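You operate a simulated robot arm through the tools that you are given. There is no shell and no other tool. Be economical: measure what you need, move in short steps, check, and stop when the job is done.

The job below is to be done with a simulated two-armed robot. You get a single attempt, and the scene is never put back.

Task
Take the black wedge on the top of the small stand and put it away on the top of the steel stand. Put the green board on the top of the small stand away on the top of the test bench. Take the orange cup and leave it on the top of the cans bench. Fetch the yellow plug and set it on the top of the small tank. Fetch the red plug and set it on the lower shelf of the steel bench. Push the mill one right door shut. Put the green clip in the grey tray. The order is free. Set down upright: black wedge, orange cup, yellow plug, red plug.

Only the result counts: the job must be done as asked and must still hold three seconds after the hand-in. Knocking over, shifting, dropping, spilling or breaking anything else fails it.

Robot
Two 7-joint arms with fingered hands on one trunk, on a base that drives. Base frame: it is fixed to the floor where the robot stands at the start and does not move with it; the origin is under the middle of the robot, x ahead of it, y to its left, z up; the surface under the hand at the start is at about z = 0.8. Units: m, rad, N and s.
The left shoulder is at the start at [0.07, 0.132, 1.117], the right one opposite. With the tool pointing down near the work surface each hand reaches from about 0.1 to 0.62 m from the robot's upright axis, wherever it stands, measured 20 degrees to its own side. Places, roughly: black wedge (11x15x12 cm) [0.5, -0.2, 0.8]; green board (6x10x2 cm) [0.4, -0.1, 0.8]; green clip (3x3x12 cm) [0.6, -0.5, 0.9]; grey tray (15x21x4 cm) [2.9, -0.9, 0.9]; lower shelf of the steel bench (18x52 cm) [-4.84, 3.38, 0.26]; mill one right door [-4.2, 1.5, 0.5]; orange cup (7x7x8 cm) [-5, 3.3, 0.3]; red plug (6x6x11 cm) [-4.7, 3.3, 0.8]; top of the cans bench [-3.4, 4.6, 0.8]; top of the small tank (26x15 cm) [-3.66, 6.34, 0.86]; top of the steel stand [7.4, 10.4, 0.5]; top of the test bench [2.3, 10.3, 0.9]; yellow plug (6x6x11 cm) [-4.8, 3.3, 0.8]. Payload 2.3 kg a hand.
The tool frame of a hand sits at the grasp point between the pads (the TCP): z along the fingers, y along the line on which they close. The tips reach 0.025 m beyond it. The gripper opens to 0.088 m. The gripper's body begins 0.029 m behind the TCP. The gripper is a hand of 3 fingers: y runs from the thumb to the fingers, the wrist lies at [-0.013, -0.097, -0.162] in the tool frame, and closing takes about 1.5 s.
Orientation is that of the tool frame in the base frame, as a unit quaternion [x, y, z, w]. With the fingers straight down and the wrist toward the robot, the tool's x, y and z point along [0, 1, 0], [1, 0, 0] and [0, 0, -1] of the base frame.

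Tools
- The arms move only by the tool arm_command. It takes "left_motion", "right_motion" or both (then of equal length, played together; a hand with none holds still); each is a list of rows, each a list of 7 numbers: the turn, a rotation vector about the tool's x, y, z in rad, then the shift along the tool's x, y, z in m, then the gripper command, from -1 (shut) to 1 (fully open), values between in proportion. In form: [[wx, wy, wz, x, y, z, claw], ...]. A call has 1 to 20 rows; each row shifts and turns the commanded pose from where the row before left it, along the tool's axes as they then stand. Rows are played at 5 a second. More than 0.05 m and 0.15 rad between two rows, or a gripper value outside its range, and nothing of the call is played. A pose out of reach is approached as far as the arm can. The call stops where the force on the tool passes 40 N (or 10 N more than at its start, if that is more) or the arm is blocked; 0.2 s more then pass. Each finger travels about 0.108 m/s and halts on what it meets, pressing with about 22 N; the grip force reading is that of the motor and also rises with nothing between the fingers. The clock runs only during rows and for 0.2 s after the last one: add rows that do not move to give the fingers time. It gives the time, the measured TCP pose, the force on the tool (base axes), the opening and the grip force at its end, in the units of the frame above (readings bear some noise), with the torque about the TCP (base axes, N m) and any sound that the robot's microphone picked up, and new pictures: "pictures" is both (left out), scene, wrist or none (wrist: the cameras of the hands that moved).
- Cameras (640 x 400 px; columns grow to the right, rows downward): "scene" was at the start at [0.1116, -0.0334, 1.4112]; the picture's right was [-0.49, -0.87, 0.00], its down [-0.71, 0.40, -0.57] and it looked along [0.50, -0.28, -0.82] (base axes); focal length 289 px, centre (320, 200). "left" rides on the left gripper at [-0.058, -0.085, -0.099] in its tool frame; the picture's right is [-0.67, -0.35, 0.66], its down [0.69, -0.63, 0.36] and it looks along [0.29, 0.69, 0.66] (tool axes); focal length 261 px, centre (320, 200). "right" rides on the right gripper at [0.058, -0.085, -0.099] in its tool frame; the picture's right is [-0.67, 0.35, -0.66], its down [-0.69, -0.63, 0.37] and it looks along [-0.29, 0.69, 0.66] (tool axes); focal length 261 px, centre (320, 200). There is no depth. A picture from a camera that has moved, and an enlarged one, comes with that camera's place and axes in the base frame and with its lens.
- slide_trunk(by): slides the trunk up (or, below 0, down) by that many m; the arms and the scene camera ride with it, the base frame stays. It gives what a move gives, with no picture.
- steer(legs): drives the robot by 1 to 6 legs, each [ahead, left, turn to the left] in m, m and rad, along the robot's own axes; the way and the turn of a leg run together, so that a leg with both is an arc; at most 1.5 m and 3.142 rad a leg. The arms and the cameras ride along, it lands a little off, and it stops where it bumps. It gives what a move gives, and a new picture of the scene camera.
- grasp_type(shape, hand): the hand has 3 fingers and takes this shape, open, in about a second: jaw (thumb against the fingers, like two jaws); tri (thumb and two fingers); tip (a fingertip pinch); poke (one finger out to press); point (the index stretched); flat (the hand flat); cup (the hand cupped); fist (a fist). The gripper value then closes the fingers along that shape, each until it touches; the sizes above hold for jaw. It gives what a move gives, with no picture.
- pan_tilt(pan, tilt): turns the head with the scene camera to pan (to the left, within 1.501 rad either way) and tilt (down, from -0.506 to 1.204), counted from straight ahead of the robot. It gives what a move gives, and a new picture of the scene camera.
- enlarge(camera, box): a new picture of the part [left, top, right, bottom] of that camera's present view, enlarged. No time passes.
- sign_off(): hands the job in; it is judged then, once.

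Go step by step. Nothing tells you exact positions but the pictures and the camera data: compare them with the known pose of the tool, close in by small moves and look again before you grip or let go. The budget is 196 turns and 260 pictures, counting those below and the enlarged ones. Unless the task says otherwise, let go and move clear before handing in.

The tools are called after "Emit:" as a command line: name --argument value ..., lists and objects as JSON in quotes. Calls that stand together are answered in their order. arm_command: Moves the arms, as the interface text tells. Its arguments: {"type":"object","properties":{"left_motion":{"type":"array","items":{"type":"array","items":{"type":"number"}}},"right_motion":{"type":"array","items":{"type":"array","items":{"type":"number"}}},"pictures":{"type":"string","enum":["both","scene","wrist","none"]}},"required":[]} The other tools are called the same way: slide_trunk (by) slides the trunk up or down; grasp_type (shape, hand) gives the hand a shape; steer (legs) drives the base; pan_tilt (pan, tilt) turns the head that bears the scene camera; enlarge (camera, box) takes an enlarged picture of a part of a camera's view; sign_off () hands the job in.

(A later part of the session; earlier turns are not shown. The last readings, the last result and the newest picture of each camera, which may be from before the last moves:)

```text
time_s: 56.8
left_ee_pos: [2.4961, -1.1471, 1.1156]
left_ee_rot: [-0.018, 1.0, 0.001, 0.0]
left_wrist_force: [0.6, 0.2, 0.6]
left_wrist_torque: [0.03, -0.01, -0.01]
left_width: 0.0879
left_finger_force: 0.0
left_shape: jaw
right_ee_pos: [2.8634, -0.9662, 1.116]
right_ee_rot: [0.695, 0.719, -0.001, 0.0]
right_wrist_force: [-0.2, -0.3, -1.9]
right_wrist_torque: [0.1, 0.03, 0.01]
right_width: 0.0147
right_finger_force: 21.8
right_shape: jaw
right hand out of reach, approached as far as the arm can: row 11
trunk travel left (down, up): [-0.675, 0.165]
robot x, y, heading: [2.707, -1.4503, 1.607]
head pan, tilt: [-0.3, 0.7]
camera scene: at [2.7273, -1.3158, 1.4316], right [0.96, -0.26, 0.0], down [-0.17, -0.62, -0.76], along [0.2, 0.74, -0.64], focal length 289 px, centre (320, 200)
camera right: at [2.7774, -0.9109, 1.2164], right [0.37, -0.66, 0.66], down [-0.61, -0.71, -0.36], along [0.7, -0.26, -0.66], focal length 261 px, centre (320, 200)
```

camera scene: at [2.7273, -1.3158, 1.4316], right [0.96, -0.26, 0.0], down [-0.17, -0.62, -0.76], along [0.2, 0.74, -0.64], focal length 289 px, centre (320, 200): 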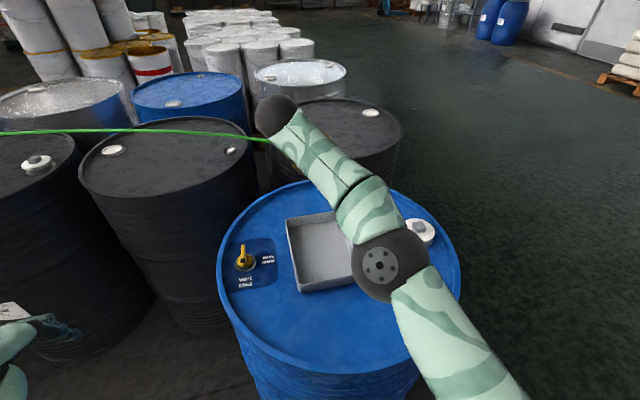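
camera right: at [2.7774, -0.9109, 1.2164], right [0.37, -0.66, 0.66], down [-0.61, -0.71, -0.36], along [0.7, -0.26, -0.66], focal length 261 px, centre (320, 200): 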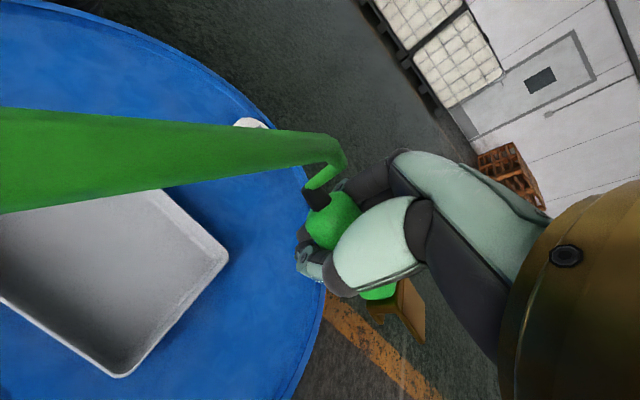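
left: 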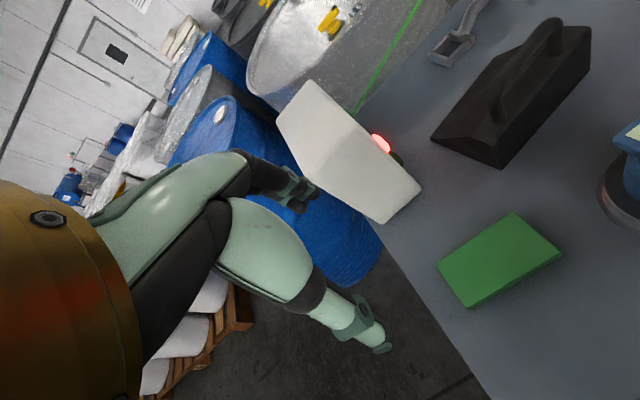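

The clip now lies level. I centre it over the tray and go down part of the way.

Emit:
arm_command --right_motion '[[0, 0, 0, 0.0, -0.02, 0.04, -1], [0, 0, 0, 0.03, 0, 0.035, -1], [0, 0, 0, 0.036, 0, 0.03, -1], [0, 0, 0, 0, 0, 0, -1]]'

```text
time_s: 57.8
left_ee_pos: [2.4954, -1.1473, 1.1153]
left_ee_rot: [-0.018, 1.0, 0.001, 0.001]
left_wrist_force: [0.3, -0.4, 0.1]
left_wrist_torque: [-0.02, 0.01, -0.03]
left_width: 0.0877
left_finger_force: 0.0
left_shape: jaw
right_ee_pos: [2.8606, -0.9386, 1.0188]
right_ee_rot: [0.695, 0.719, 0.0, 0.0]
right_wrist_force: [0.0, 0.0, -1.9]
right_wrist_torque: [0.06, 0.02, 0.0]
right_width: 0.0146
right_finger_force: 21.9
right_shape: jaw
right hand out of reach, approached as far as the arm can: row 2, 3
trunk travel left (down, up): [-0.675, 0.165]
robot x, y, heading: [2.7062, -1.4537, 1.609]
head pan, tilt: [-0.3, 0.7]
camera scene: at [2.7261, -1.3156, 1.4316], right [0.96, -0.26, 0.0], down [-0.17, -0.62, -0.76], along [0.2, 0.74, -0.64], focal length 289 px, centre (320, 200)
camera right: at [2.7731, -0.8838, 1.1176], right [0.37, -0.66, 0.66], down [-0.61, -0.71, -0.37], along [0.7, -0.26, -0.66], focal length 261 px, centre (320, 200)
```

scene: 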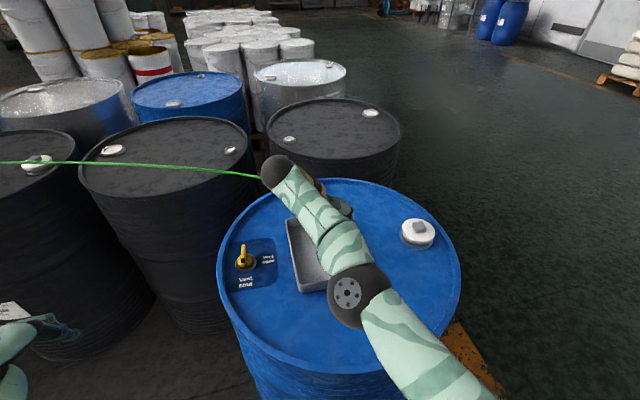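
right: 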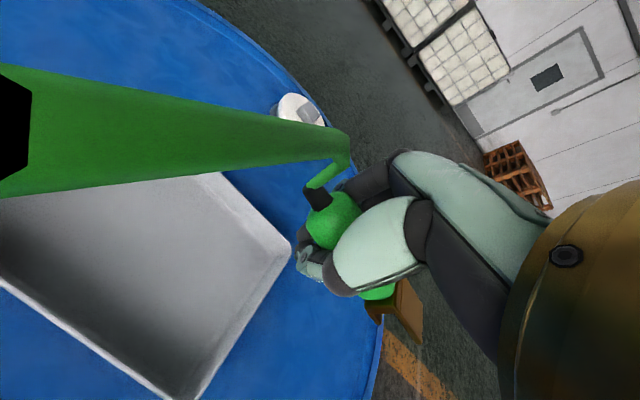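

The arm is at its limit; I nudge the base a little closer.

Emit:
steer --legs '[[0.055, 0.02, 0]]'

Emit:
arm_command --right_motion '[[0, 0, 0, 0, 0, 0.025, -1], [0, 0, 0, 0, 0, 0.025, -1], [0, 0, 0, 0, 0, 0.0, -1]]'

```text
time_s: 58.8
left_ee_pos: [2.4757, -1.0993, 1.117]
left_ee_rot: [-0.019, 1.0, 0.003, 0.001]
left_wrist_force: [0.2, -0.2, -0.7]
left_wrist_torque: [-0.01, 0.01, -0.02]
left_width: 0.0879
left_finger_force: 0.0
left_shape: jaw
right_ee_pos: [2.8375, -0.8889, 1.0201]
right_ee_rot: [0.694, 0.72, 0.001, -0.002]
right_wrist_force: [-0.7, -0.2, -0.6]
right_wrist_torque: [0.05, 0.02, -0.02]
right_width: 0.0146
right_finger_force: 22.5
right_shape: jaw
trunk travel left (down, up): [-0.675, 0.165]
robot x, y, heading: [2.686, -1.3965, 1.609]
head pan, tilt: [-0.3, 0.7]
camera scene: at [2.7072, -1.2682, 1.4321], right [0.97, -0.26, 0.0], down [-0.17, -0.62, -0.77], along [0.2, 0.74, -0.64], focal length 289 px, centre (320, 200)
```

scene: 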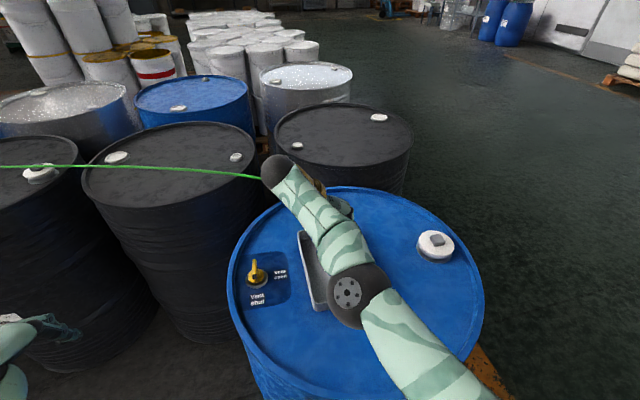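

```text
time_s: 59.6
left_ee_pos: [2.4737, -1.0933, 1.1144]
left_ee_rot: [-0.019, 1.0, 0.001, 0.001]
left_wrist_force: [-0.2, 0.1, -0.5]
left_wrist_torque: [0.01, -0.04, -0.03]
left_width: 0.0877
left_finger_force: 0.0
left_shape: jaw
right_ee_pos: [2.838, -0.8823, 0.9666]
right_ee_rot: [0.694, 0.72, 0.0, 0.0]
right_wrist_force: [0.7, 0.2, -1.3]
right_wrist_torque: [0.04, 0.02, -0.03]
right_width: 0.0147
right_finger_force: 21.7
right_shape: jaw
right hand out of reach, approached as far as the arm can: row 2
trunk travel left (down, up): [-0.675, 0.165]
robot x, y, heading: [2.6859, -1.3936, 1.608]
head pan, tilt: [-0.3, 0.7]
camera scene: at [2.7044, -1.2622, 1.4315], right [0.97, -0.26, 0.0], down [-0.17, -0.62, -0.76], along [0.2, 0.74, -0.64], focal length 289 px, centre (320, 200)
camera right: at [2.7507, -0.8271, 1.0651], right [0.37, -0.66, 0.66], down [-0.6, -0.71, -0.37], along [0.7, -0.26, -0.66], focal length 261 px, centre (320, 200)
```

scene: 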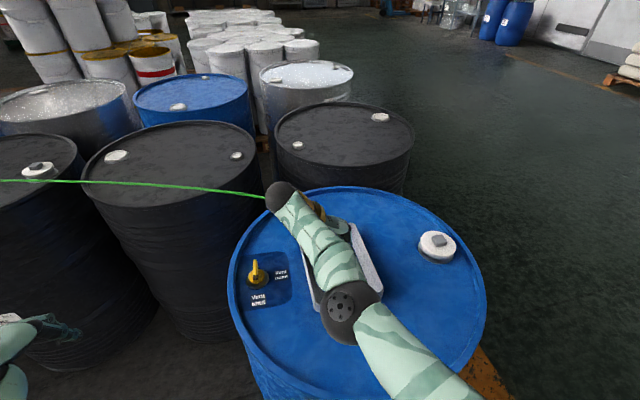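
right: 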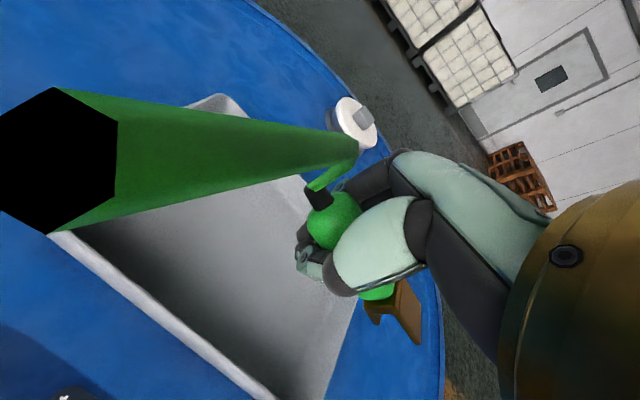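

The arm is nearly straight with the elbow high, so lowering the trunk is the safe way down. I slide it down and look.

Emit:
slide_trunk --by -0.04

Emit:
enlarge --camera "right" --box '[100, 40, 500, 290]'

Emit:
enlarge --camera "scene" --box '[220, 170, 500, 345]'

```text
time_s: 60.4
left_ee_pos: [2.4733, -1.0942, 1.0752]
left_ee_rot: [-0.018, 1.0, 0.001, -0.001]
left_wrist_force: [0.0, 0.2, 0.0]
left_wrist_torque: [0.0, -0.02, 0.0]
left_width: 0.0876
left_finger_force: 0.1
left_shape: jaw
right_ee_pos: [2.8376, -0.8828, 0.9265]
right_ee_rot: [0.694, 0.72, 0.0, -0.001]
right_wrist_force: [0.1, -0.1, -0.5]
right_wrist_torque: [0.04, 0.03, 0.01]
right_width: 0.0145
right_finger_force: 22.6
right_shape: jaw
trunk travel left (down, up): [-0.635, 0.205]
robot x, y, heading: [2.6858, -1.3957, 1.61]
head pan, tilt: [-0.3, 0.7]
```

```text
1.60 times, centred on (300, 165) of right
camera zoom: at [2.7512, -0.8278, 1.0257], right [0.37, -0.66, 0.66], down [-0.6, -0.71, -0.37], along [0.7, -0.26, -0.66], focal length 417 px, centre (352, 256)
```

zoom: 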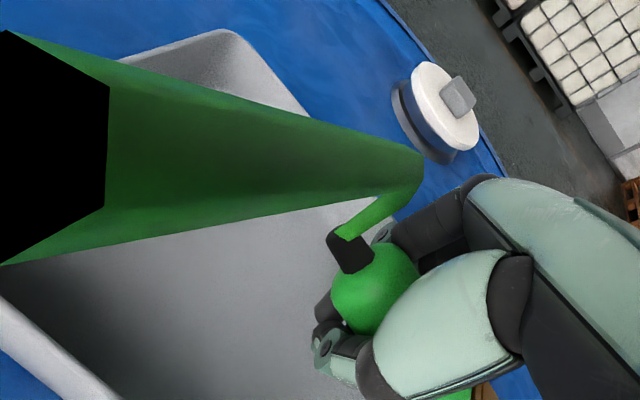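

```text
2.29 times, centred on (360, 258) of scene
camera zoom: at [2.7049, -1.2632, 1.3916], right [0.97, -0.26, 0.0], down [-0.17, -0.62, -0.76], along [0.2, 0.74, -0.64], focal length 661 px, centre (229, 69)
```

zoom: 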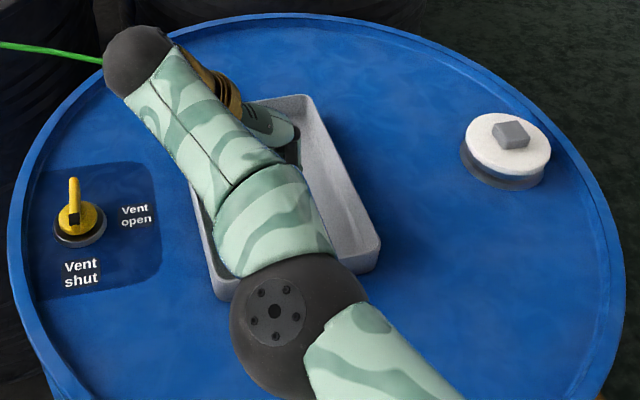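

The clip hangs over the tray interior. I lower in small steps, watching the force.

Emit:
slide_trunk --by -0.015

Emit:
pan_tilt --pan -0.45 --tilt 0.9

```text
time_s: 61.0
left_ee_pos: [2.4752, -1.0957, 1.06]
left_ee_rot: [-0.018, 1.0, 0.001, 0.0]
left_wrist_force: [-0.4, 0.1, 0.5]
left_wrist_torque: [0.01, -0.02, 0.01]
left_width: 0.0877
left_finger_force: 0.1
left_shape: jaw
right_ee_pos: [2.8377, -0.8823, 0.9107]
right_ee_rot: [0.695, 0.719, -0.002, 0.0]
right_wrist_force: [-0.2, -0.2, -1.0]
right_wrist_torque: [0.07, -0.02, -0.04]
right_width: 0.0146
right_finger_force: 22.0
right_shape: jaw
trunk travel left (down, up): [-0.62, 0.22]
robot x, y, heading: [2.6866, -1.4005, 1.605]
head pan, tilt: [-0.3, 0.7]
```

```text
time_s: 61.8
left_ee_pos: [2.4737, -1.0953, 1.0603]
left_ee_rot: [-0.018, 1.0, 0.001, 0.0]
left_wrist_force: [-0.1, -0.4, -0.6]
left_wrist_torque: [0.02, 0.01, -0.02]
left_width: 0.0879
left_finger_force: 0.2
left_shape: jaw
right_ee_pos: [2.837, -0.883, 0.9116]
right_ee_rot: [0.695, 0.719, 0.0, 0.001]
right_wrist_force: [0.4, 0.8, -1.5]
right_wrist_torque: [0.06, 0.0, -0.01]
right_width: 0.0144
right_finger_force: 22.3
right_shape: jaw
trunk travel left (down, up): [-0.62, 0.22]
robot x, y, heading: [2.6866, -1.3982, 1.604]
head pan, tilt: [-0.45, 0.901]
camera scene: at [2.713, -1.2757, 1.3605], right [0.92, -0.4, 0.0], down [-0.31, -0.72, -0.62], along [0.25, 0.57, -0.78], focal length 289 px, centre (320, 200)
```

scene: 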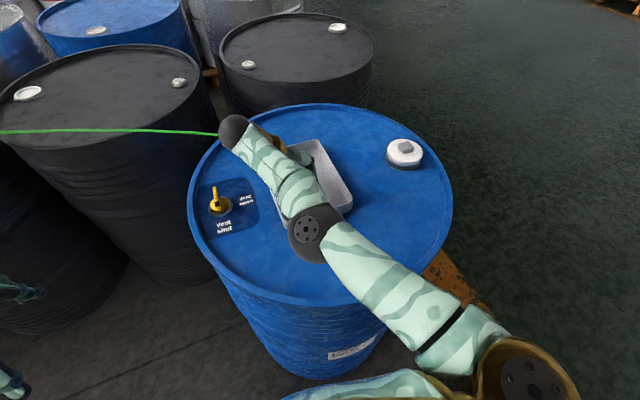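

No contact yet; a little lower.

Emit:
slide_trunk --by -0.012

Emit:
enlarge --camera "right" --box '[0, 0, 640, 400]'

```text
time_s: 62.4
left_ee_pos: [2.4738, -1.0957, 1.048]
left_ee_rot: [-0.018, 1.0, 0.001, 0.001]
left_wrist_force: [-0.1, -0.5, 0.5]
left_wrist_torque: [0.01, 0.03, 0.03]
left_width: 0.0878
left_finger_force: 0.0
left_shape: jaw
right_ee_pos: [2.8379, -0.8829, 0.8988]
right_ee_rot: [0.694, 0.72, 0.0, 0.001]
right_wrist_force: [-0.6, 0.4, -1.3]
right_wrist_torque: [-0.01, -0.01, 0.05]
right_width: 0.0148
right_finger_force: 22.2
right_shape: jaw
trunk travel left (down, up): [-0.608, 0.232]
robot x, y, heading: [2.6864, -1.3978, 1.609]
head pan, tilt: [-0.45, 0.901]
```

```text
1.00 times, centred on (320, 200) of right (not enlarged: the box is as wide or as high as the picture)
camera zoom: at [2.751, -0.8277, 0.9986], right [0.37, -0.66, 0.66], down [-0.6, -0.71, -0.37], along [0.7, -0.26, -0.66], focal length 261 px, centre (320, 200)
```

zoom: 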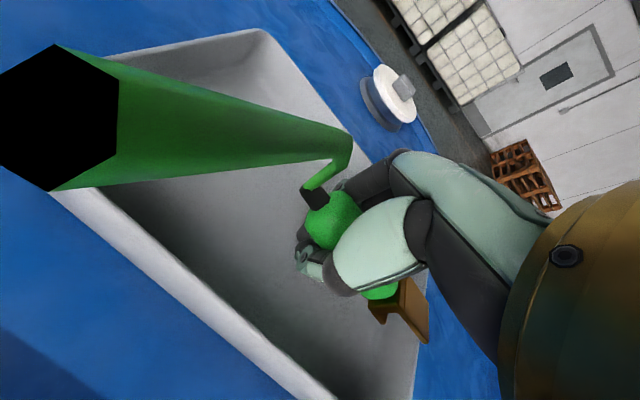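

The tray turns out lower (rim about 0.885), and the clip's near end is over the near wall. I raise slightly, yaw the hand 45° so the clip lies diagonally, and move further in.

Emit:
slide_trunk --by 0.02

Emit:
arm_command --right_motion '[[0, 0, -0.13, 0, 0, 0, -1], [0, 0, -0.13, 0, 0, 0, -1], [0, 0, -0.13, 0, 0, 0, -1], [0, 0, -0.13, 0, 0, 0, -1], [0, 0, -0.13, 0, 0, 0, -1], [0, 0, -0.13, 0, 0, 0, -1], [0, 0, 0, 0.02, 0.02, 0, -1], [0, 0, 0, 0.012, 0.012, 0, -1], [0, 0, 0, 0, 0, 0, -1]]'

```text
time_s: 63.0
left_ee_pos: [2.4736, -1.094, 1.0698]
left_ee_rot: [-0.018, 1.0, 0.002, 0.001]
left_wrist_force: [0.0, 0.2, 0.5]
left_wrist_torque: [-0.02, 0.01, 0.0]
left_width: 0.0876
left_finger_force: 0.0
left_shape: jaw
right_ee_pos: [2.8369, -0.8827, 0.9191]
right_ee_rot: [0.694, 0.72, -0.002, 0.002]
right_wrist_force: [0.6, 0.2, -1.5]
right_wrist_torque: [0.06, 0.0, 0.02]
right_width: 0.0145
right_finger_force: 21.7
right_shape: jaw
trunk travel left (down, up): [-0.628, 0.212]
robot x, y, heading: [2.6867, -1.3957, 1.602]
head pan, tilt: [-0.45, 0.901]
```

```text
time_s: 65.0
left_ee_pos: [2.4749, -1.0947, 1.0683]
left_ee_rot: [-0.018, 1.0, 0.001, 0.001]
left_wrist_force: [-0.6, 0.7, 0.6]
left_wrist_torque: [-0.02, 0.0, 0.0]
left_width: 0.0878
left_finger_force: 0.1
left_shape: jaw
right_ee_pos: [2.8218, -0.8126, 0.9173]
right_ee_rot: [0.368, 0.93, -0.001, 0.001]
right_wrist_force: [-0.2, 0.1, -1.6]
right_wrist_torque: [0.03, 0.06, 0.01]
right_width: 0.0142
right_finger_force: 22.3
right_shape: jaw
right hand out of reach, approached as far as the arm can: row 1, 2, 3, 4, 5, 6, 7, 8
trunk travel left (down, up): [-0.628, 0.212]
robot x, y, heading: [2.6853, -1.3964, 1.602]
head pan, tilt: [-0.45, 0.901]
camera scene: at [2.7129, -1.2757, 1.3685], right [0.92, -0.4, 0.0], down [-0.31, -0.72, -0.62], along [0.25, 0.57, -0.78], focal length 289 px, centre (320, 200)
camera right: at [2.7219, -0.8337, 1.0167], right [0.73, -0.2, 0.66], down [0.07, -0.93, -0.36], along [0.68, 0.31, -0.66], focal length 261 px, centre (320, 200)
```

scene: 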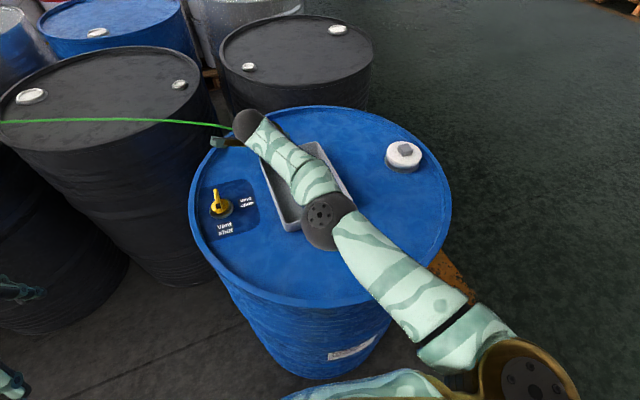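
right: 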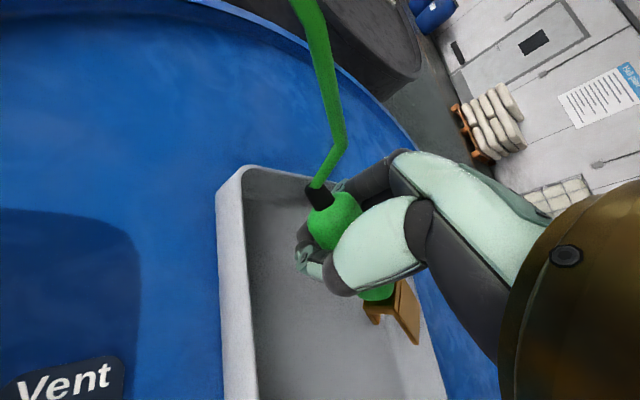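

Now centred better; I shift a little back toward the tray's middle and lower by arm and trunk.

Emit:
arm_command --right_motion '[[0, 0, 0, -0.035, -0.011, 0, -1], [0, 0, 0, 0, 0, 0.015, -1], [0, 0, 0, 0, 0, 0.012, -1], [0, 0, 0, 0, 0, 0, -1]]' --pictures "wrist"

```text
time_s: 66.0
left_ee_pos: [2.4743, -1.0959, 1.0692]
left_ee_rot: [-0.018, 1.0, 0.002, 0.001]
left_wrist_force: [-0.2, 0.5, 0.9]
left_wrist_torque: [-0.01, -0.02, 0.02]
left_width: 0.0876
left_finger_force: 0.0
left_shape: jaw
right_ee_pos: [2.8258, -0.8134, 0.8922]
right_ee_rot: [0.37, 0.929, 0.001, 0.0]
right_wrist_force: [1.6, 1.9, 8.6]
right_wrist_torque: [0.16, 0.05, 0.02]
right_width: 0.0151
right_finger_force: 21.4
right_shape: jaw
right hand out of reach, approached as far as the arm can: row 1
trunk travel left (down, up): [-0.628, 0.212]
robot x, y, heading: [2.6852, -1.3976, 1.612]
head pan, tilt: [-0.45, 0.901]
camera right: at [2.7259, -0.8355, 0.992], right [0.73, -0.21, 0.66], down [0.07, -0.93, -0.37], along [0.68, 0.31, -0.66], focal length 261 px, centre (320, 200)
```

right: 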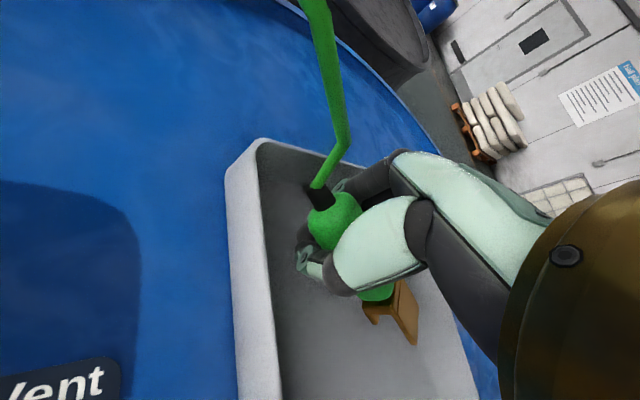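

The fingertips have touched the tray floor, and the clip is inside the walls. I open partway.

Emit:
arm_command --right_motion '[[0, 0, 0, 0, 0, -0.002, -0.5], [0, 0, 0, 0, 0, 0, -0.2], [0, 0, 0, 0, 0, 0, 0], [0, 0, 0, 0, 0, 0, 0.1], [0, 0, 0, 0, 0, 0, 0.1], [0, 0, 0, 0, 0, 0, 0.1]]' --pictures "wrist"

```text
time_s: 67.4
left_ee_pos: [2.4732, -1.0975, 1.0689]
left_ee_rot: [-0.019, 1.0, 0.002, 0.001]
left_wrist_force: [0.3, 0.3, 0.3]
left_wrist_torque: [-0.02, 0.01, -0.01]
left_width: 0.0877
left_finger_force: 0.1
left_shape: jaw
right_ee_pos: [2.8255, -0.8157, 0.8952]
right_ee_rot: [0.369, 0.93, 0.0, 0.0]
right_wrist_force: [-0.4, 0.7, 10.3]
right_wrist_torque: [0.04, 0.03, 0.02]
right_width: 0.0449
right_finger_force: 0.1
right_shape: jaw
trunk travel left (down, up): [-0.628, 0.212]
robot x, y, heading: [2.6848, -1.3967, 1.607]
head pan, tilt: [-0.45, 0.901]
camera right: at [2.7253, -0.837, 0.9949], right [0.73, -0.21, 0.66], down [0.07, -0.93, -0.37], along [0.68, 0.31, -0.66], focal length 261 px, centre (320, 200)
```

right: 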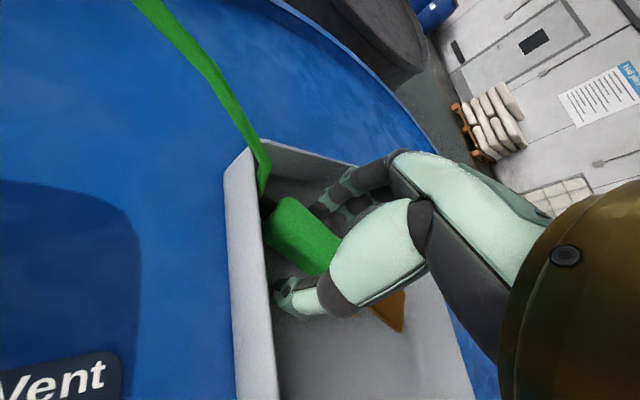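

The clip lies in the tray. I raise straight up and check.

Emit:
slide_trunk --by 0.15

Emit:
steer --legs '[[-0.35, 0, 0]]'

Emit:
enlarge --camera "scene" --box '[160, 60, 480, 260]'

```text
time_s: 69.2
left_ee_pos: [2.4729, -1.0942, 1.2174]
left_ee_rot: [-0.017, 1.0, 0.0, 0.001]
left_wrist_force: [0.3, -0.4, 0.2]
left_wrist_torque: [0.01, -0.02, 0.03]
left_width: 0.0874
left_finger_force: 0.0
left_shape: jaw
right_ee_pos: [2.8252, -0.8135, 1.0434]
right_ee_rot: [0.368, 0.93, -0.001, 0.0]
right_wrist_force: [0.2, 0.3, -1.2]
right_wrist_torque: [-0.01, 0.01, 0.02]
right_width: 0.0478
right_finger_force: 0.1
right_shape: jaw
trunk travel left (down, up): [-0.778, 0.062]
robot x, y, heading: [2.6898, -1.3981, 1.608]
head pan, tilt: [-0.45, 0.901]
```

```text
time_s: 71.5
left_ee_pos: [2.4859, -1.4467, 1.2167]
left_ee_rot: [-0.022, 1.0, -0.001, 0.0]
left_wrist_force: [0.5, 0.7, -0.2]
left_wrist_torque: [0.0, -0.01, -0.02]
left_width: 0.0879
left_finger_force: 0.1
left_shape: jaw
right_ee_pos: [2.8359, -1.1623, 1.0431]
right_ee_rot: [0.365, 0.931, -0.002, 0.001]
right_wrist_force: [0.2, -0.9, 0.6]
right_wrist_torque: [0.03, 0.0, 0.05]
right_width: 0.0481
right_finger_force: 0.1
right_shape: jaw
trunk travel left (down, up): [-0.778, 0.062]
robot x, y, heading: [2.7012, -1.7489, 1.617]
head pan, tilt: [-0.45, 0.901]
camera scene: at [2.7264, -1.626, 1.5183], right [0.92, -0.39, 0.0], down [-0.31, -0.72, -0.62], along [0.24, 0.57, -0.78], focal length 289 px, centre (320, 200)
```

scene: 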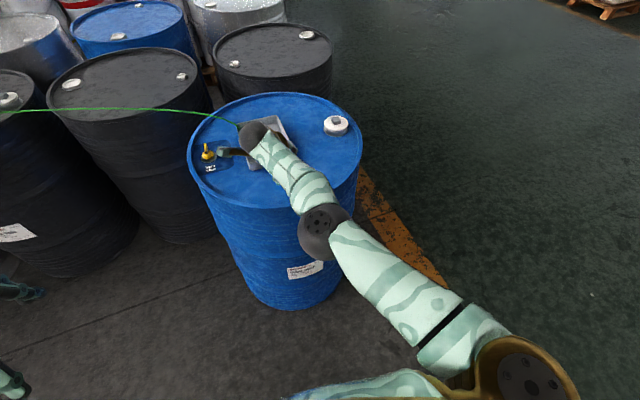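

```text
2.00 times, centred on (320, 160) of scene
camera zoom: at [2.7264, -1.626, 1.5183], right [0.92, -0.39, 0.0], down [-0.31, -0.72, -0.62], along [0.24, 0.57, -0.78], focal length 579 px, centre (320, 280)
```

zoom: 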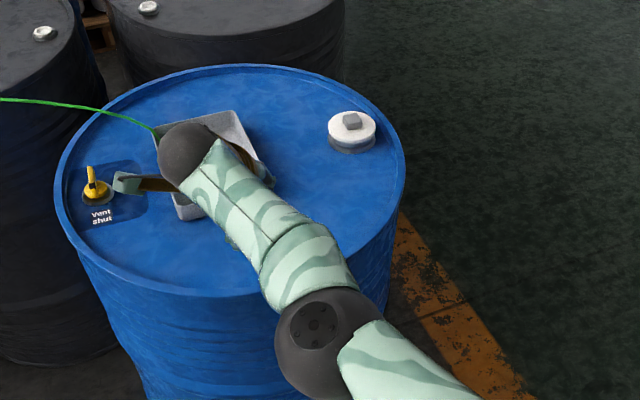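

I retract and re-neutralise the right hand, which also uncovers the tray for a check.

Emit:
arm_command --right_motion '[[0, 0, -0.13, -0.03, -0.03, 0, 1], [0, 0, -0.13, -0.02, -0.035, 0, 1], [0, 0, -0.13, -0.02, -0.04, 0, 1], [0, 0, -0.13, -0.01, -0.04, 0, 1], [0, 0, -0.13, 0, -0.04, 0, 1], [0, 0, -0.13, 0, -0.02, 0, 1], [0, 0, 0, 0, 0, 0, 1]]' --pictures "scene"

Emit:
enlarge --camera "scene" --box '[180, 80, 380, 205]'

```text
time_s: 73.1
left_ee_pos: [2.4851, -1.4495, 1.2183]
left_ee_rot: [-0.023, 1.0, 0.001, 0.0]
left_wrist_force: [0.8, 0.1, 0.2]
left_wrist_torque: [-0.01, 0.02, -0.03]
left_width: 0.0877
left_finger_force: 0.1
left_shape: jaw
right_ee_pos: [2.7758, -1.146, 1.0389]
right_ee_rot: [0.015, 1.0, -0.002, 0.001]
right_wrist_force: [0.6, -0.2, 0.9]
right_wrist_torque: [-0.01, 0.03, 0.01]
right_width: 0.0876
right_finger_force: 0.0
right_shape: jaw
right hand out of reach, approached as far as the arm can: row 1, 2, 3, 4, 5, 6
trunk travel left (down, up): [-0.778, 0.062]
robot x, y, heading: [2.6964, -1.747, 1.617]
head pan, tilt: [-0.45, 0.901]
camera scene: at [2.7264, -1.6286, 1.5185], right [0.92, -0.39, 0.0], down [-0.31, -0.72, -0.62], along [0.24, 0.57, -0.78], focal length 289 px, centre (320, 200)
```

scene: 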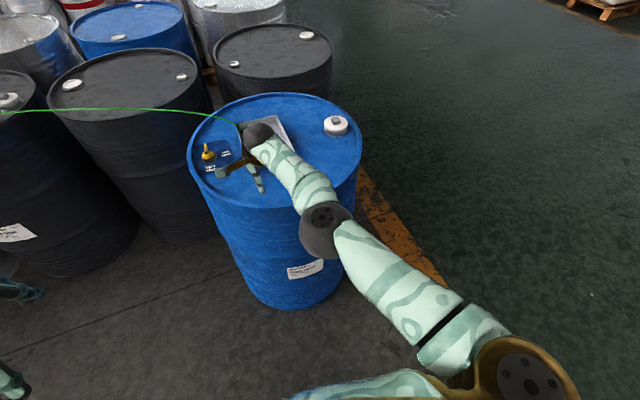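

```text
3.20 times, centred on (280, 142) of scene
camera zoom: at [2.7264, -1.6286, 1.5185], right [0.92, -0.39, 0.0], down [-0.31, -0.72, -0.62], along [0.24, 0.57, -0.78], focal length 926 px, centre (448, 384)
```

zoom: 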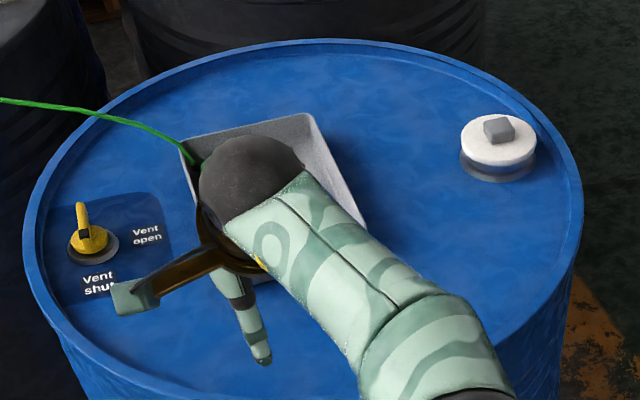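

I retract the hand more.

Emit:
arm_command --right_motion '[[0, 0, 0, -0.02, -0.04, 0, 1], [0, 0, 0, -0.02, -0.04, 0, 1], [0, 0, 0, -0.02, -0.04, 0, 1], [0, 0, 0, -0.02, -0.04, 0, 1], [0, 0, 0, 0, -0.03, 0, 1], [0, 0, 0, 0, 0, 0, 1]]' --pictures "none"

Emit:
enlarge --camera "scene" --box '[180, 80, 380, 205]'

```text
time_s: 74.5
left_ee_pos: [2.4862, -1.4495, 1.2187]
left_ee_rot: [-0.023, 1.0, 0.001, 0.0]
left_wrist_force: [0.5, -0.4, 0.9]
left_wrist_torque: [-0.01, 0.01, 0.03]
left_width: 0.0876
left_finger_force: 0.1
left_shape: jaw
right_ee_pos: [2.7805, -1.153, 1.0325]
right_ee_rot: [0.013, 1.0, -0.014, 0.006]
right_wrist_force: [1.4, 0.6, 0.1]
right_wrist_torque: [0.05, 0.02, -0.02]
right_width: 0.0879
right_finger_force: 0.1
right_shape: jaw
right hand out of reach, approached as far as the arm can: row 1, 2, 3, 4, 5
trunk travel left (down, up): [-0.778, 0.062]
robot x, y, heading: [2.6989, -1.7484, 1.613]
head pan, tilt: [-0.45, 0.901]
```

```text
3.20 times, centred on (280, 142) of scene
camera zoom: at [2.7271, -1.6286, 1.5185], right [0.92, -0.39, 0.0], down [-0.31, -0.72, -0.62], along [0.24, 0.57, -0.78], focal length 926 px, centre (448, 384)
```

zoom: 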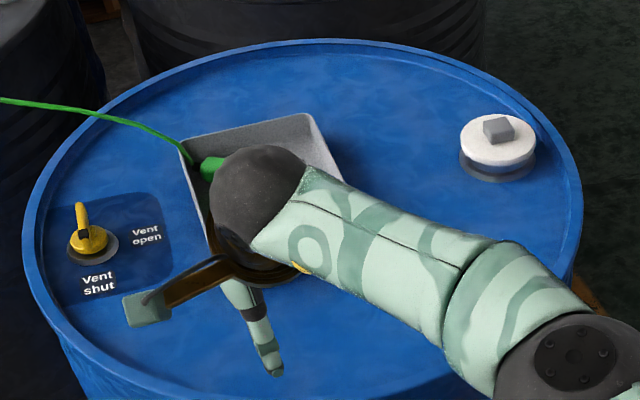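

The clip is safely in the tray; the arm sits at a joint limit from the way it was turned. I unwind the wrist along the reverse path.

Emit:
arm_command --right_motion '[[0, 0, 0.14, 0, 0, 0, 1], [0, 0, 0.14, 0, 0, 0, 1], [0, 0, 0.14, 0, 0, 0, 1], [0, 0, 0.14, 0, 0, 0, 1], [0, 0, 0.14, 0, 0, 0, 1], [0, 0, 0.14, 0, 0, 0, 1], [0, 0, 0.14, 0, 0, 0, 1], [0, 0, 0.14, 0, 0, 0, 1], [0, 0, 0.14, 0, 0, 0, 1], [0, 0, 0.14, 0, 0, 0, 1], [0, 0, 0.14, 0, 0, 0, 1], [0, 0, 0, 0, 0, 0, 1]]' --pictures "none"

Emit:
arm_command --right_motion '[[0, 0.14, 0, -0.02, 0, 0, 1], [0, 0.14, 0, -0.02, 0, 0, 1], [0, 0.14, 0, -0.02, 0, 0, 1], [0, 0.14, 0, -0.02, 0, 0, 1], [0, 0.14, 0, 0, 0, -0.02, 1], [0, 0.14, 0, 0, 0, -0.02, 1], [0, 0.14, 0, 0, 0, -0.02, 1], [0, 0.14, 0, 0, 0, -0.02, 1], [0, 0.14, 0, 0, 0, -0.02, 1], [0, 0.14, 0, 0, 0, -0.02, 1], [0, 0.14, 0, 0, 0, -0.02, 1], [0, 0, 0, 0, 0, 0, 1]]' --pictures "scene"

```text
time_s: 77.1
left_ee_pos: [2.4854, -1.4499, 1.2181]
left_ee_rot: [-0.023, 1.0, 0.0, 0.001]
left_wrist_force: [0.3, -0.6, 0.5]
left_wrist_torque: [0.03, 0.01, 0.0]
left_width: 0.0878
left_finger_force: 0.0
left_shape: jaw
right_ee_pos: [2.8165, -1.2507, 1.0409]
right_ee_rot: [0.708, 0.706, -0.001, 0.002]
right_wrist_force: [0.4, 1.0, 0.5]
right_wrist_torque: [0.02, -0.02, 0.02]
right_width: 0.0877
right_finger_force: 0.1
right_shape: jaw
right hand out of reach, approached as far as the arm can: row 5, 6, 7, 8, 9, 10, 11
trunk travel left (down, up): [-0.778, 0.062]
robot x, y, heading: [2.695, -1.7524, 1.618]
head pan, tilt: [-0.45, 0.901]
```

```text
time_s: 79.7
left_ee_pos: [2.4853, -1.4502, 1.219]
left_ee_rot: [-0.022, 1.0, 0.001, 0.0]
left_wrist_force: [-0.2, -0.3, 0.6]
left_wrist_torque: [0.0, 0.02, 0.0]
left_width: 0.0876
left_finger_force: 0.0
left_shape: jaw
right_ee_pos: [2.8315, -1.4106, 1.1095]
right_ee_rot: [0.509, 0.508, 0.492, -0.491]
right_wrist_force: [0.3, 0.8, -0.1]
right_wrist_torque: [0.02, 0.02, 0.04]
right_width: 0.0879
right_finger_force: 0.0
right_shape: jaw
right hand out of reach, approached as far as the arm can: row 1, 11
trunk travel left (down, up): [-0.778, 0.062]
robot x, y, heading: [2.7041, -1.7503, 1.613]
head pan, tilt: [-0.45, 0.901]
camera scene: at [2.727, -1.6283, 1.5185], right [0.92, -0.39, 0.0], down [-0.31, -0.72, -0.62], along [0.24, 0.57, -0.78], focal length 289 px, centre (320, 200)
```

scene: 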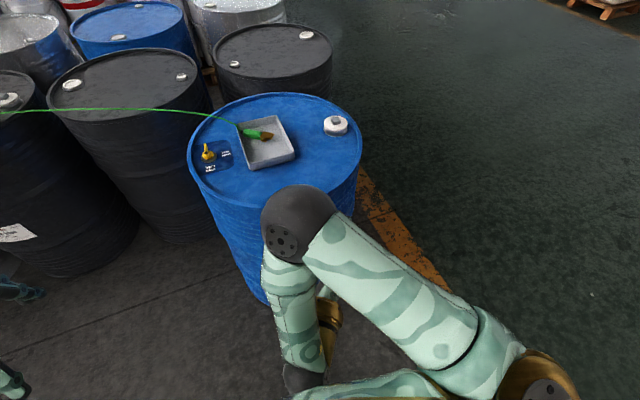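

The clip rests properly in the tray. I finish unwinding the right hand and drive back to the stand's front.

Emit:
arm_command --right_motion '[[0.0864, -0.0864, -0.0864, 0, 0, 0.02, 1], [0.0864, -0.0864, -0.0864, 0, 0, 0.02, 1], [0.0864, -0.0864, -0.0864, 0, 0, 0.01, 1], [0.0864, -0.0864, -0.0864, 0, 0, 0, 1], [0.0864, -0.0864, -0.0864, 0, 0, 0, 1], [0.0864, -0.0864, -0.0864, 0, 0, 0, 1], [0.0864, -0.0864, -0.0864, 0, 0, 0, 1], [0.0864, -0.0864, -0.0864, 0, 0, 0, 1], [0.0864, -0.0864, -0.0864, 0, 0, 0, 1], [0.0864, -0.0864, -0.0864, 0, 0, 0, 1], [0.0864, -0.0864, -0.0864, 0, 0, 0, 1], [0.0864, -0.0864, -0.0864, 0, 0, 0, 1], [0.0864, -0.0864, -0.0864, 0, 0, 0, 1], [0.0864, -0.0864, -0.0864, 0, 0, 0, 1], [0, 0, 0, 0, 0, 0, 1]]' --pictures "none"

Emit:
pan_tilt --pan 0 --tilt 0.6

Emit:
steer --legs '[[-0.15, 0, 0], [0, 0, -1.613], [-1.5, 0.3, 0], [-1.5, 0.3, 0], [0, 1.3, 0]]'

```text
time_s: 82.9
left_ee_pos: [2.4857, -1.449, 1.2182]
left_ee_rot: [-0.024, 1.0, 0.0, 0.0]
left_wrist_force: [-0.3, 0.2, 0.5]
left_wrist_torque: [0.01, 0.01, 0.04]
left_width: 0.0875
left_finger_force: 0.0
left_shape: jaw
right_ee_pos: [2.8145, -1.3392, 1.094]
right_ee_rot: [0.0, 1.0, -0.018, 0.001]
right_wrist_force: [0.1, 0.2, 0.3]
right_wrist_torque: [0.02, 0.03, 0.02]
right_width: 0.0878
right_finger_force: 0.1
right_shape: jaw
right hand out of reach, approached as far as the arm can: row 5, 6, 7
trunk travel left (down, up): [-0.778, 0.062]
robot x, y, heading: [2.7025, -1.7499, 1.616]
head pan, tilt: [-0.45, 0.901]
```

```text
time_s: 83.8
left_ee_pos: [2.4865, -1.4493, 1.2174]
left_ee_rot: [-0.023, 1.0, 0.001, 0.0]
left_wrist_force: [0.3, 0.1, 0.4]
left_wrist_torque: [-0.02, 0.06, -0.02]
left_width: 0.0876
left_finger_force: 0.0
left_shape: jaw
right_ee_pos: [2.8135, -1.3399, 1.0937]
right_ee_rot: [0.001, 1.0, -0.018, 0.0]
right_wrist_force: [-0.4, 0.9, 0.1]
right_wrist_torque: [0.03, -0.01, -0.02]
right_width: 0.0875
right_finger_force: 0.0
right_shape: jaw
trunk travel left (down, up): [-0.778, 0.062]
robot x, y, heading: [2.7037, -1.7509, 1.612]
head pan, tilt: [0.0, 0.6]
camera scene: at [2.6928, -1.6099, 1.5432], right [1.0, 0.04, 0.0], down [0.03, -0.56, -0.82], along [-0.04, 0.82, -0.57], focal length 289 px, centre (320, 200)
```

scene: 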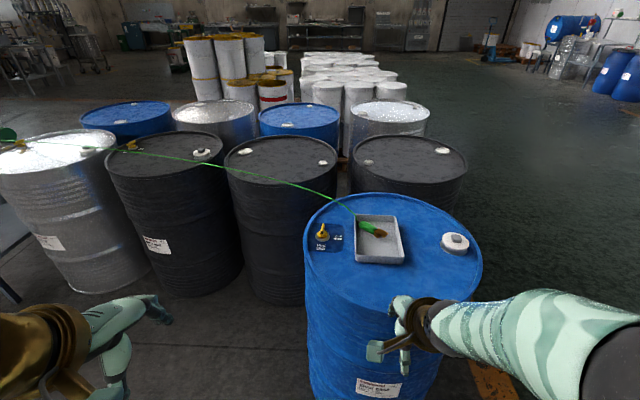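

```text
refused: leg 3 is longer than a leg can be; nothing moved
```

Emit:
steer --legs '[[-0.15, 0, 0], [0, 0, -1.613], [-1.45, 0.3, 0], [-1.45, 0.3, 0], [-0.1, 1.2, 0]]'

```text
time_s: 108.7
left_ee_pos: [-0.071, -0.0055, 1.219]
left_ee_rot: [0.691, 0.723, 0.0, 0.001]
left_wrist_force: [0.5, -0.8, -0.1]
left_wrist_torque: [0.0, 0.0, 0.03]
left_width: 0.0878
left_finger_force: 0.0
left_shape: jaw
right_ee_pos: [0.0384, -0.3342, 1.0929]
right_ee_rot: [0.708, 0.706, -0.013, -0.012]
right_wrist_force: [-0.6, -0.5, 0.8]
right_wrist_torque: [0.03, 0.01, 0.03]
right_width: 0.0875
right_finger_force: 0.0
right_shape: jaw
trunk travel left (down, up): [-0.778, 0.062]
robot x, y, heading: [-0.3688, -0.2202, 0.047]
head pan, tilt: [0.0, 0.6]
camera scene: at [-0.2353, -0.2128, 1.5433], right [0.04, -1.0, 0.0], down [-0.56, -0.02, -0.82], along [0.82, 0.04, -0.57], focal length 289 px, centre (320, 200)
```

scene: 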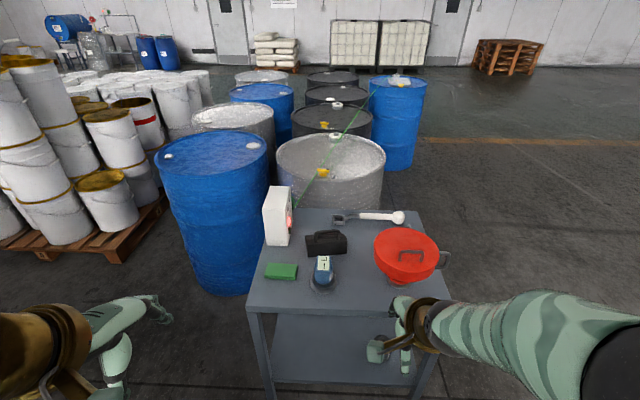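

The stand is untouched. I zoom to locate the wedge and board accurately.

Emit:
enlarge --camera "scene" --box '[240, 200, 400, 300]'

Emit:
steer --legs '[[0.25, 0.05, 0]]'

Emit:
pan_tilt --pan -0.1 --tilt 0.9

Emit:
enlarge --camera "scene" --box '[160, 100, 480, 300]'

```text
4.00 times, centred on (320, 250) of scene
camera zoom: at [-0.2353, -0.2128, 1.5433], right [0.04, -1.0, 0.0], down [-0.56, -0.02, -0.82], along [0.82, 0.04, -0.57], focal length 1157 px, centre (320, 0)
```

zoom: 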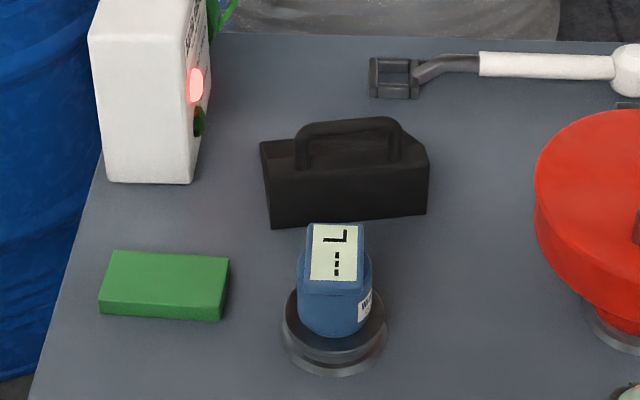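

```text
time_s: 110.5
left_ee_pos: [0.1734, 0.0563, 1.2186]
left_ee_rot: [0.69, 0.723, 0.002, 0.001]
left_wrist_force: [0.5, 0.4, -0.4]
left_wrist_torque: [0.03, -0.02, 0.05]
left_width: 0.0878
left_finger_force: 0.1
left_shape: jaw
right_ee_pos: [0.2838, -0.2723, 1.0942]
right_ee_rot: [0.706, 0.708, -0.012, -0.012]
right_wrist_force: [-0.4, 0.6, -0.1]
right_wrist_torque: [-0.01, 0.0, 0.0]
right_width: 0.0879
right_finger_force: 0.0
right_shape: jaw
trunk travel left (down, up): [-0.778, 0.062]
robot x, y, heading: [-0.1241, -0.1601, 0.046]
head pan, tilt: [0.0, 0.6]
camera scene: at [0.0094, -0.1519, 1.5436], right [0.05, -1.0, 0.0], down [-0.56, -0.03, -0.83], along [0.83, 0.04, -0.56], focal length 289 px, centre (320, 200)
```

scene: 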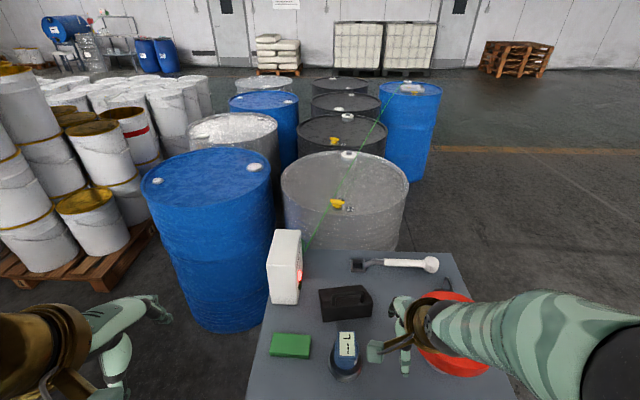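

```text
time_s: 111.3
left_ee_pos: [0.1763, 0.0561, 1.2184]
left_ee_rot: [0.689, 0.724, -0.001, 0.002]
left_wrist_force: [0.2, -1.0, -0.6]
left_wrist_torque: [0.01, -0.02, 0.03]
left_width: 0.0879
left_finger_force: 0.1
left_shape: jaw
right_ee_pos: [0.2881, -0.2721, 1.0945]
right_ee_rot: [0.706, 0.708, -0.013, -0.012]
right_wrist_force: [-0.5, 0.0, -0.2]
right_wrist_torque: [0.03, 0.01, 0.01]
right_width: 0.0874
right_finger_force: 0.1
right_shape: jaw
trunk travel left (down, up): [-0.778, 0.062]
robot x, y, heading: [-0.1237, -0.1602, 0.05]
head pan, tilt: [-0.099, 0.901]
camera scene: at [0.0004, -0.159, 1.5185], right [-0.05, -1.0, 0.0], down [-0.78, 0.04, -0.62], along [0.62, -0.03, -0.78], focal length 289 px, centre (320, 200)
```

scene: 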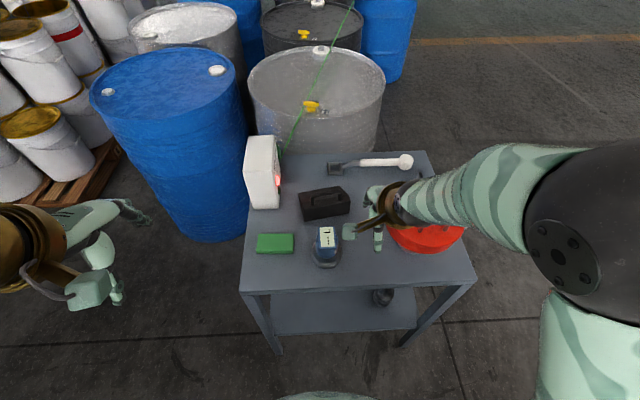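

```text
2.00 times, centred on (320, 200) of scene
camera zoom: at [0.0004, -0.159, 1.5185], right [-0.05, -1.0, 0.0], down [-0.78, 0.04, -0.62], along [0.62, -0.03, -0.78], focal length 579 px, centre (320, 200)
```

zoom: 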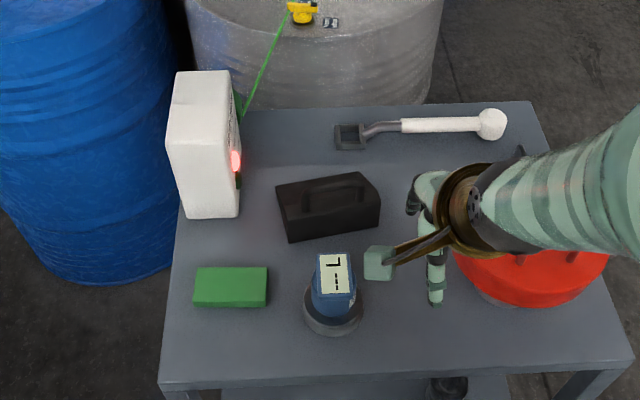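

Board centre is about (0.41, -0.055), long side sideways; the wedge handle is near (0.49, -0.2), turned ~10°. I drive closer and bring the left hand over the board.

Emit:
steer --legs '[[0.12, 0, -0.047]]'

Emit:
arm_command --left_motion '[[0, 0, 0, 0, 0.03, 0.03, 1], [0, 0, 0, -0.02, 0.03, 0.03, 1], [0, 0, 0, -0.03, 0.03, 0.02, 1], [0, 0, 0, -0.02, 0.01, 0.04, 1], [0, 0, 0, 0, 0, 0.04, 1], [0, 0, 0, 0, 0, 0, 1]]'

```text
time_s: 112.6
left_ee_pos: [0.3042, 0.0443, 1.2197]
left_ee_rot: [0.708, 0.707, 0.001, 0.003]
left_wrist_force: [-0.1, 0.3, -0.5]
left_wrist_torque: [-0.04, -0.03, -0.02]
left_width: 0.0877
left_finger_force: 0.0
left_shape: jaw
right_ee_pos: [0.3979, -0.2883, 1.0946]
right_ee_rot: [0.723, 0.691, -0.012, -0.011]
right_wrist_force: [0.7, 0.8, -0.6]
right_wrist_torque: [0.01, 0.0, -0.02]
right_width: 0.0873
right_finger_force: 0.0
right_shape: jaw
trunk travel left (down, up): [-0.778, 0.062]
robot x, y, heading: [-0.0041, -0.1599, -0.001]
head pan, tilt: [-0.099, 0.901]
camera scene: at [0.1155, -0.1622, 1.5189], right [-0.1, -0.99, 0.0], down [-0.78, 0.08, -0.62], along [0.62, -0.06, -0.78], focal length 289 px, centre (320, 200)
```

scene: 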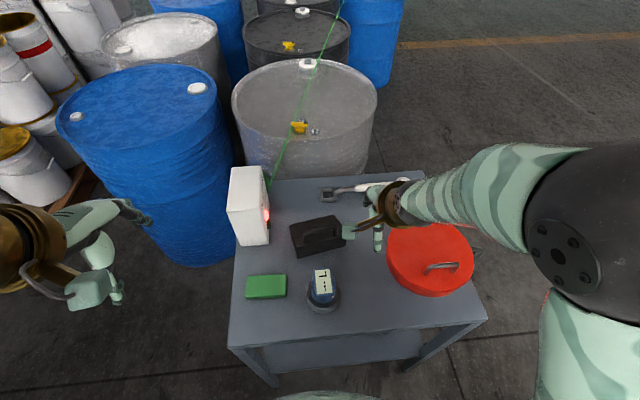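

```text
time_s: 114.0
left_ee_pos: [0.4112, -0.0281, 1.0551]
left_ee_rot: [0.707, 0.707, 0.0, 0.001]
left_wrist_force: [-0.2, 0.2, -0.2]
left_wrist_torque: [0.03, -0.02, -0.02]
left_width: 0.0877
left_finger_force: 0.0
left_shape: jaw
right_ee_pos: [0.402, -0.2891, 1.0941]
right_ee_rot: [0.724, 0.69, -0.013, -0.011]
right_wrist_force: [-1.2, -0.3, 0.5]
right_wrist_torque: [0.02, -0.01, -0.01]
right_width: 0.0877
right_finger_force: 0.0
right_shape: jaw
trunk travel left (down, up): [-0.778, 0.062]
robot x, y, heading: [-0.0052, -0.1596, -0.005]
head pan, tilt: [-0.099, 0.901]
camera scene: at [0.12, -0.1627, 1.5185], right [-0.1, -0.99, 0.0], down [-0.78, 0.08, -0.62], along [0.62, -0.06, -0.78], focal length 289 px, centre (320, 200)
camera left: at [0.3258, -0.0867, 1.1555], right [-0.35, -0.67, -0.66], down [-0.63, 0.69, -0.37], along [0.7, 0.28, -0.66], focal length 261 px, centre (320, 200)
```

scene: 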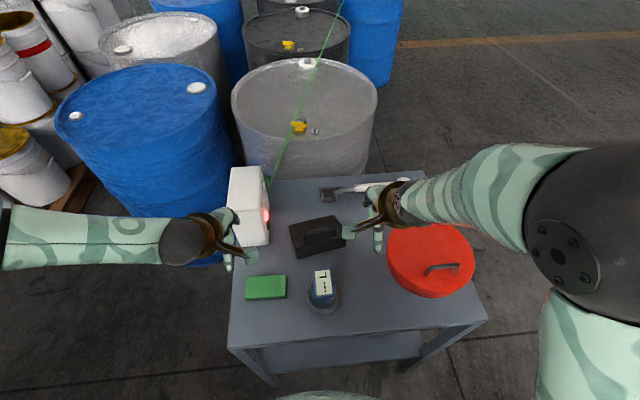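
left: 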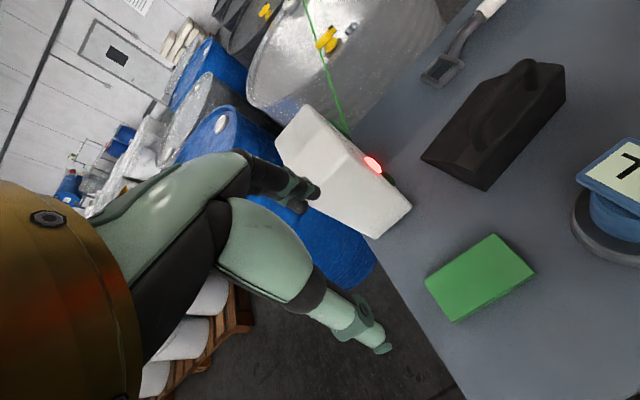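

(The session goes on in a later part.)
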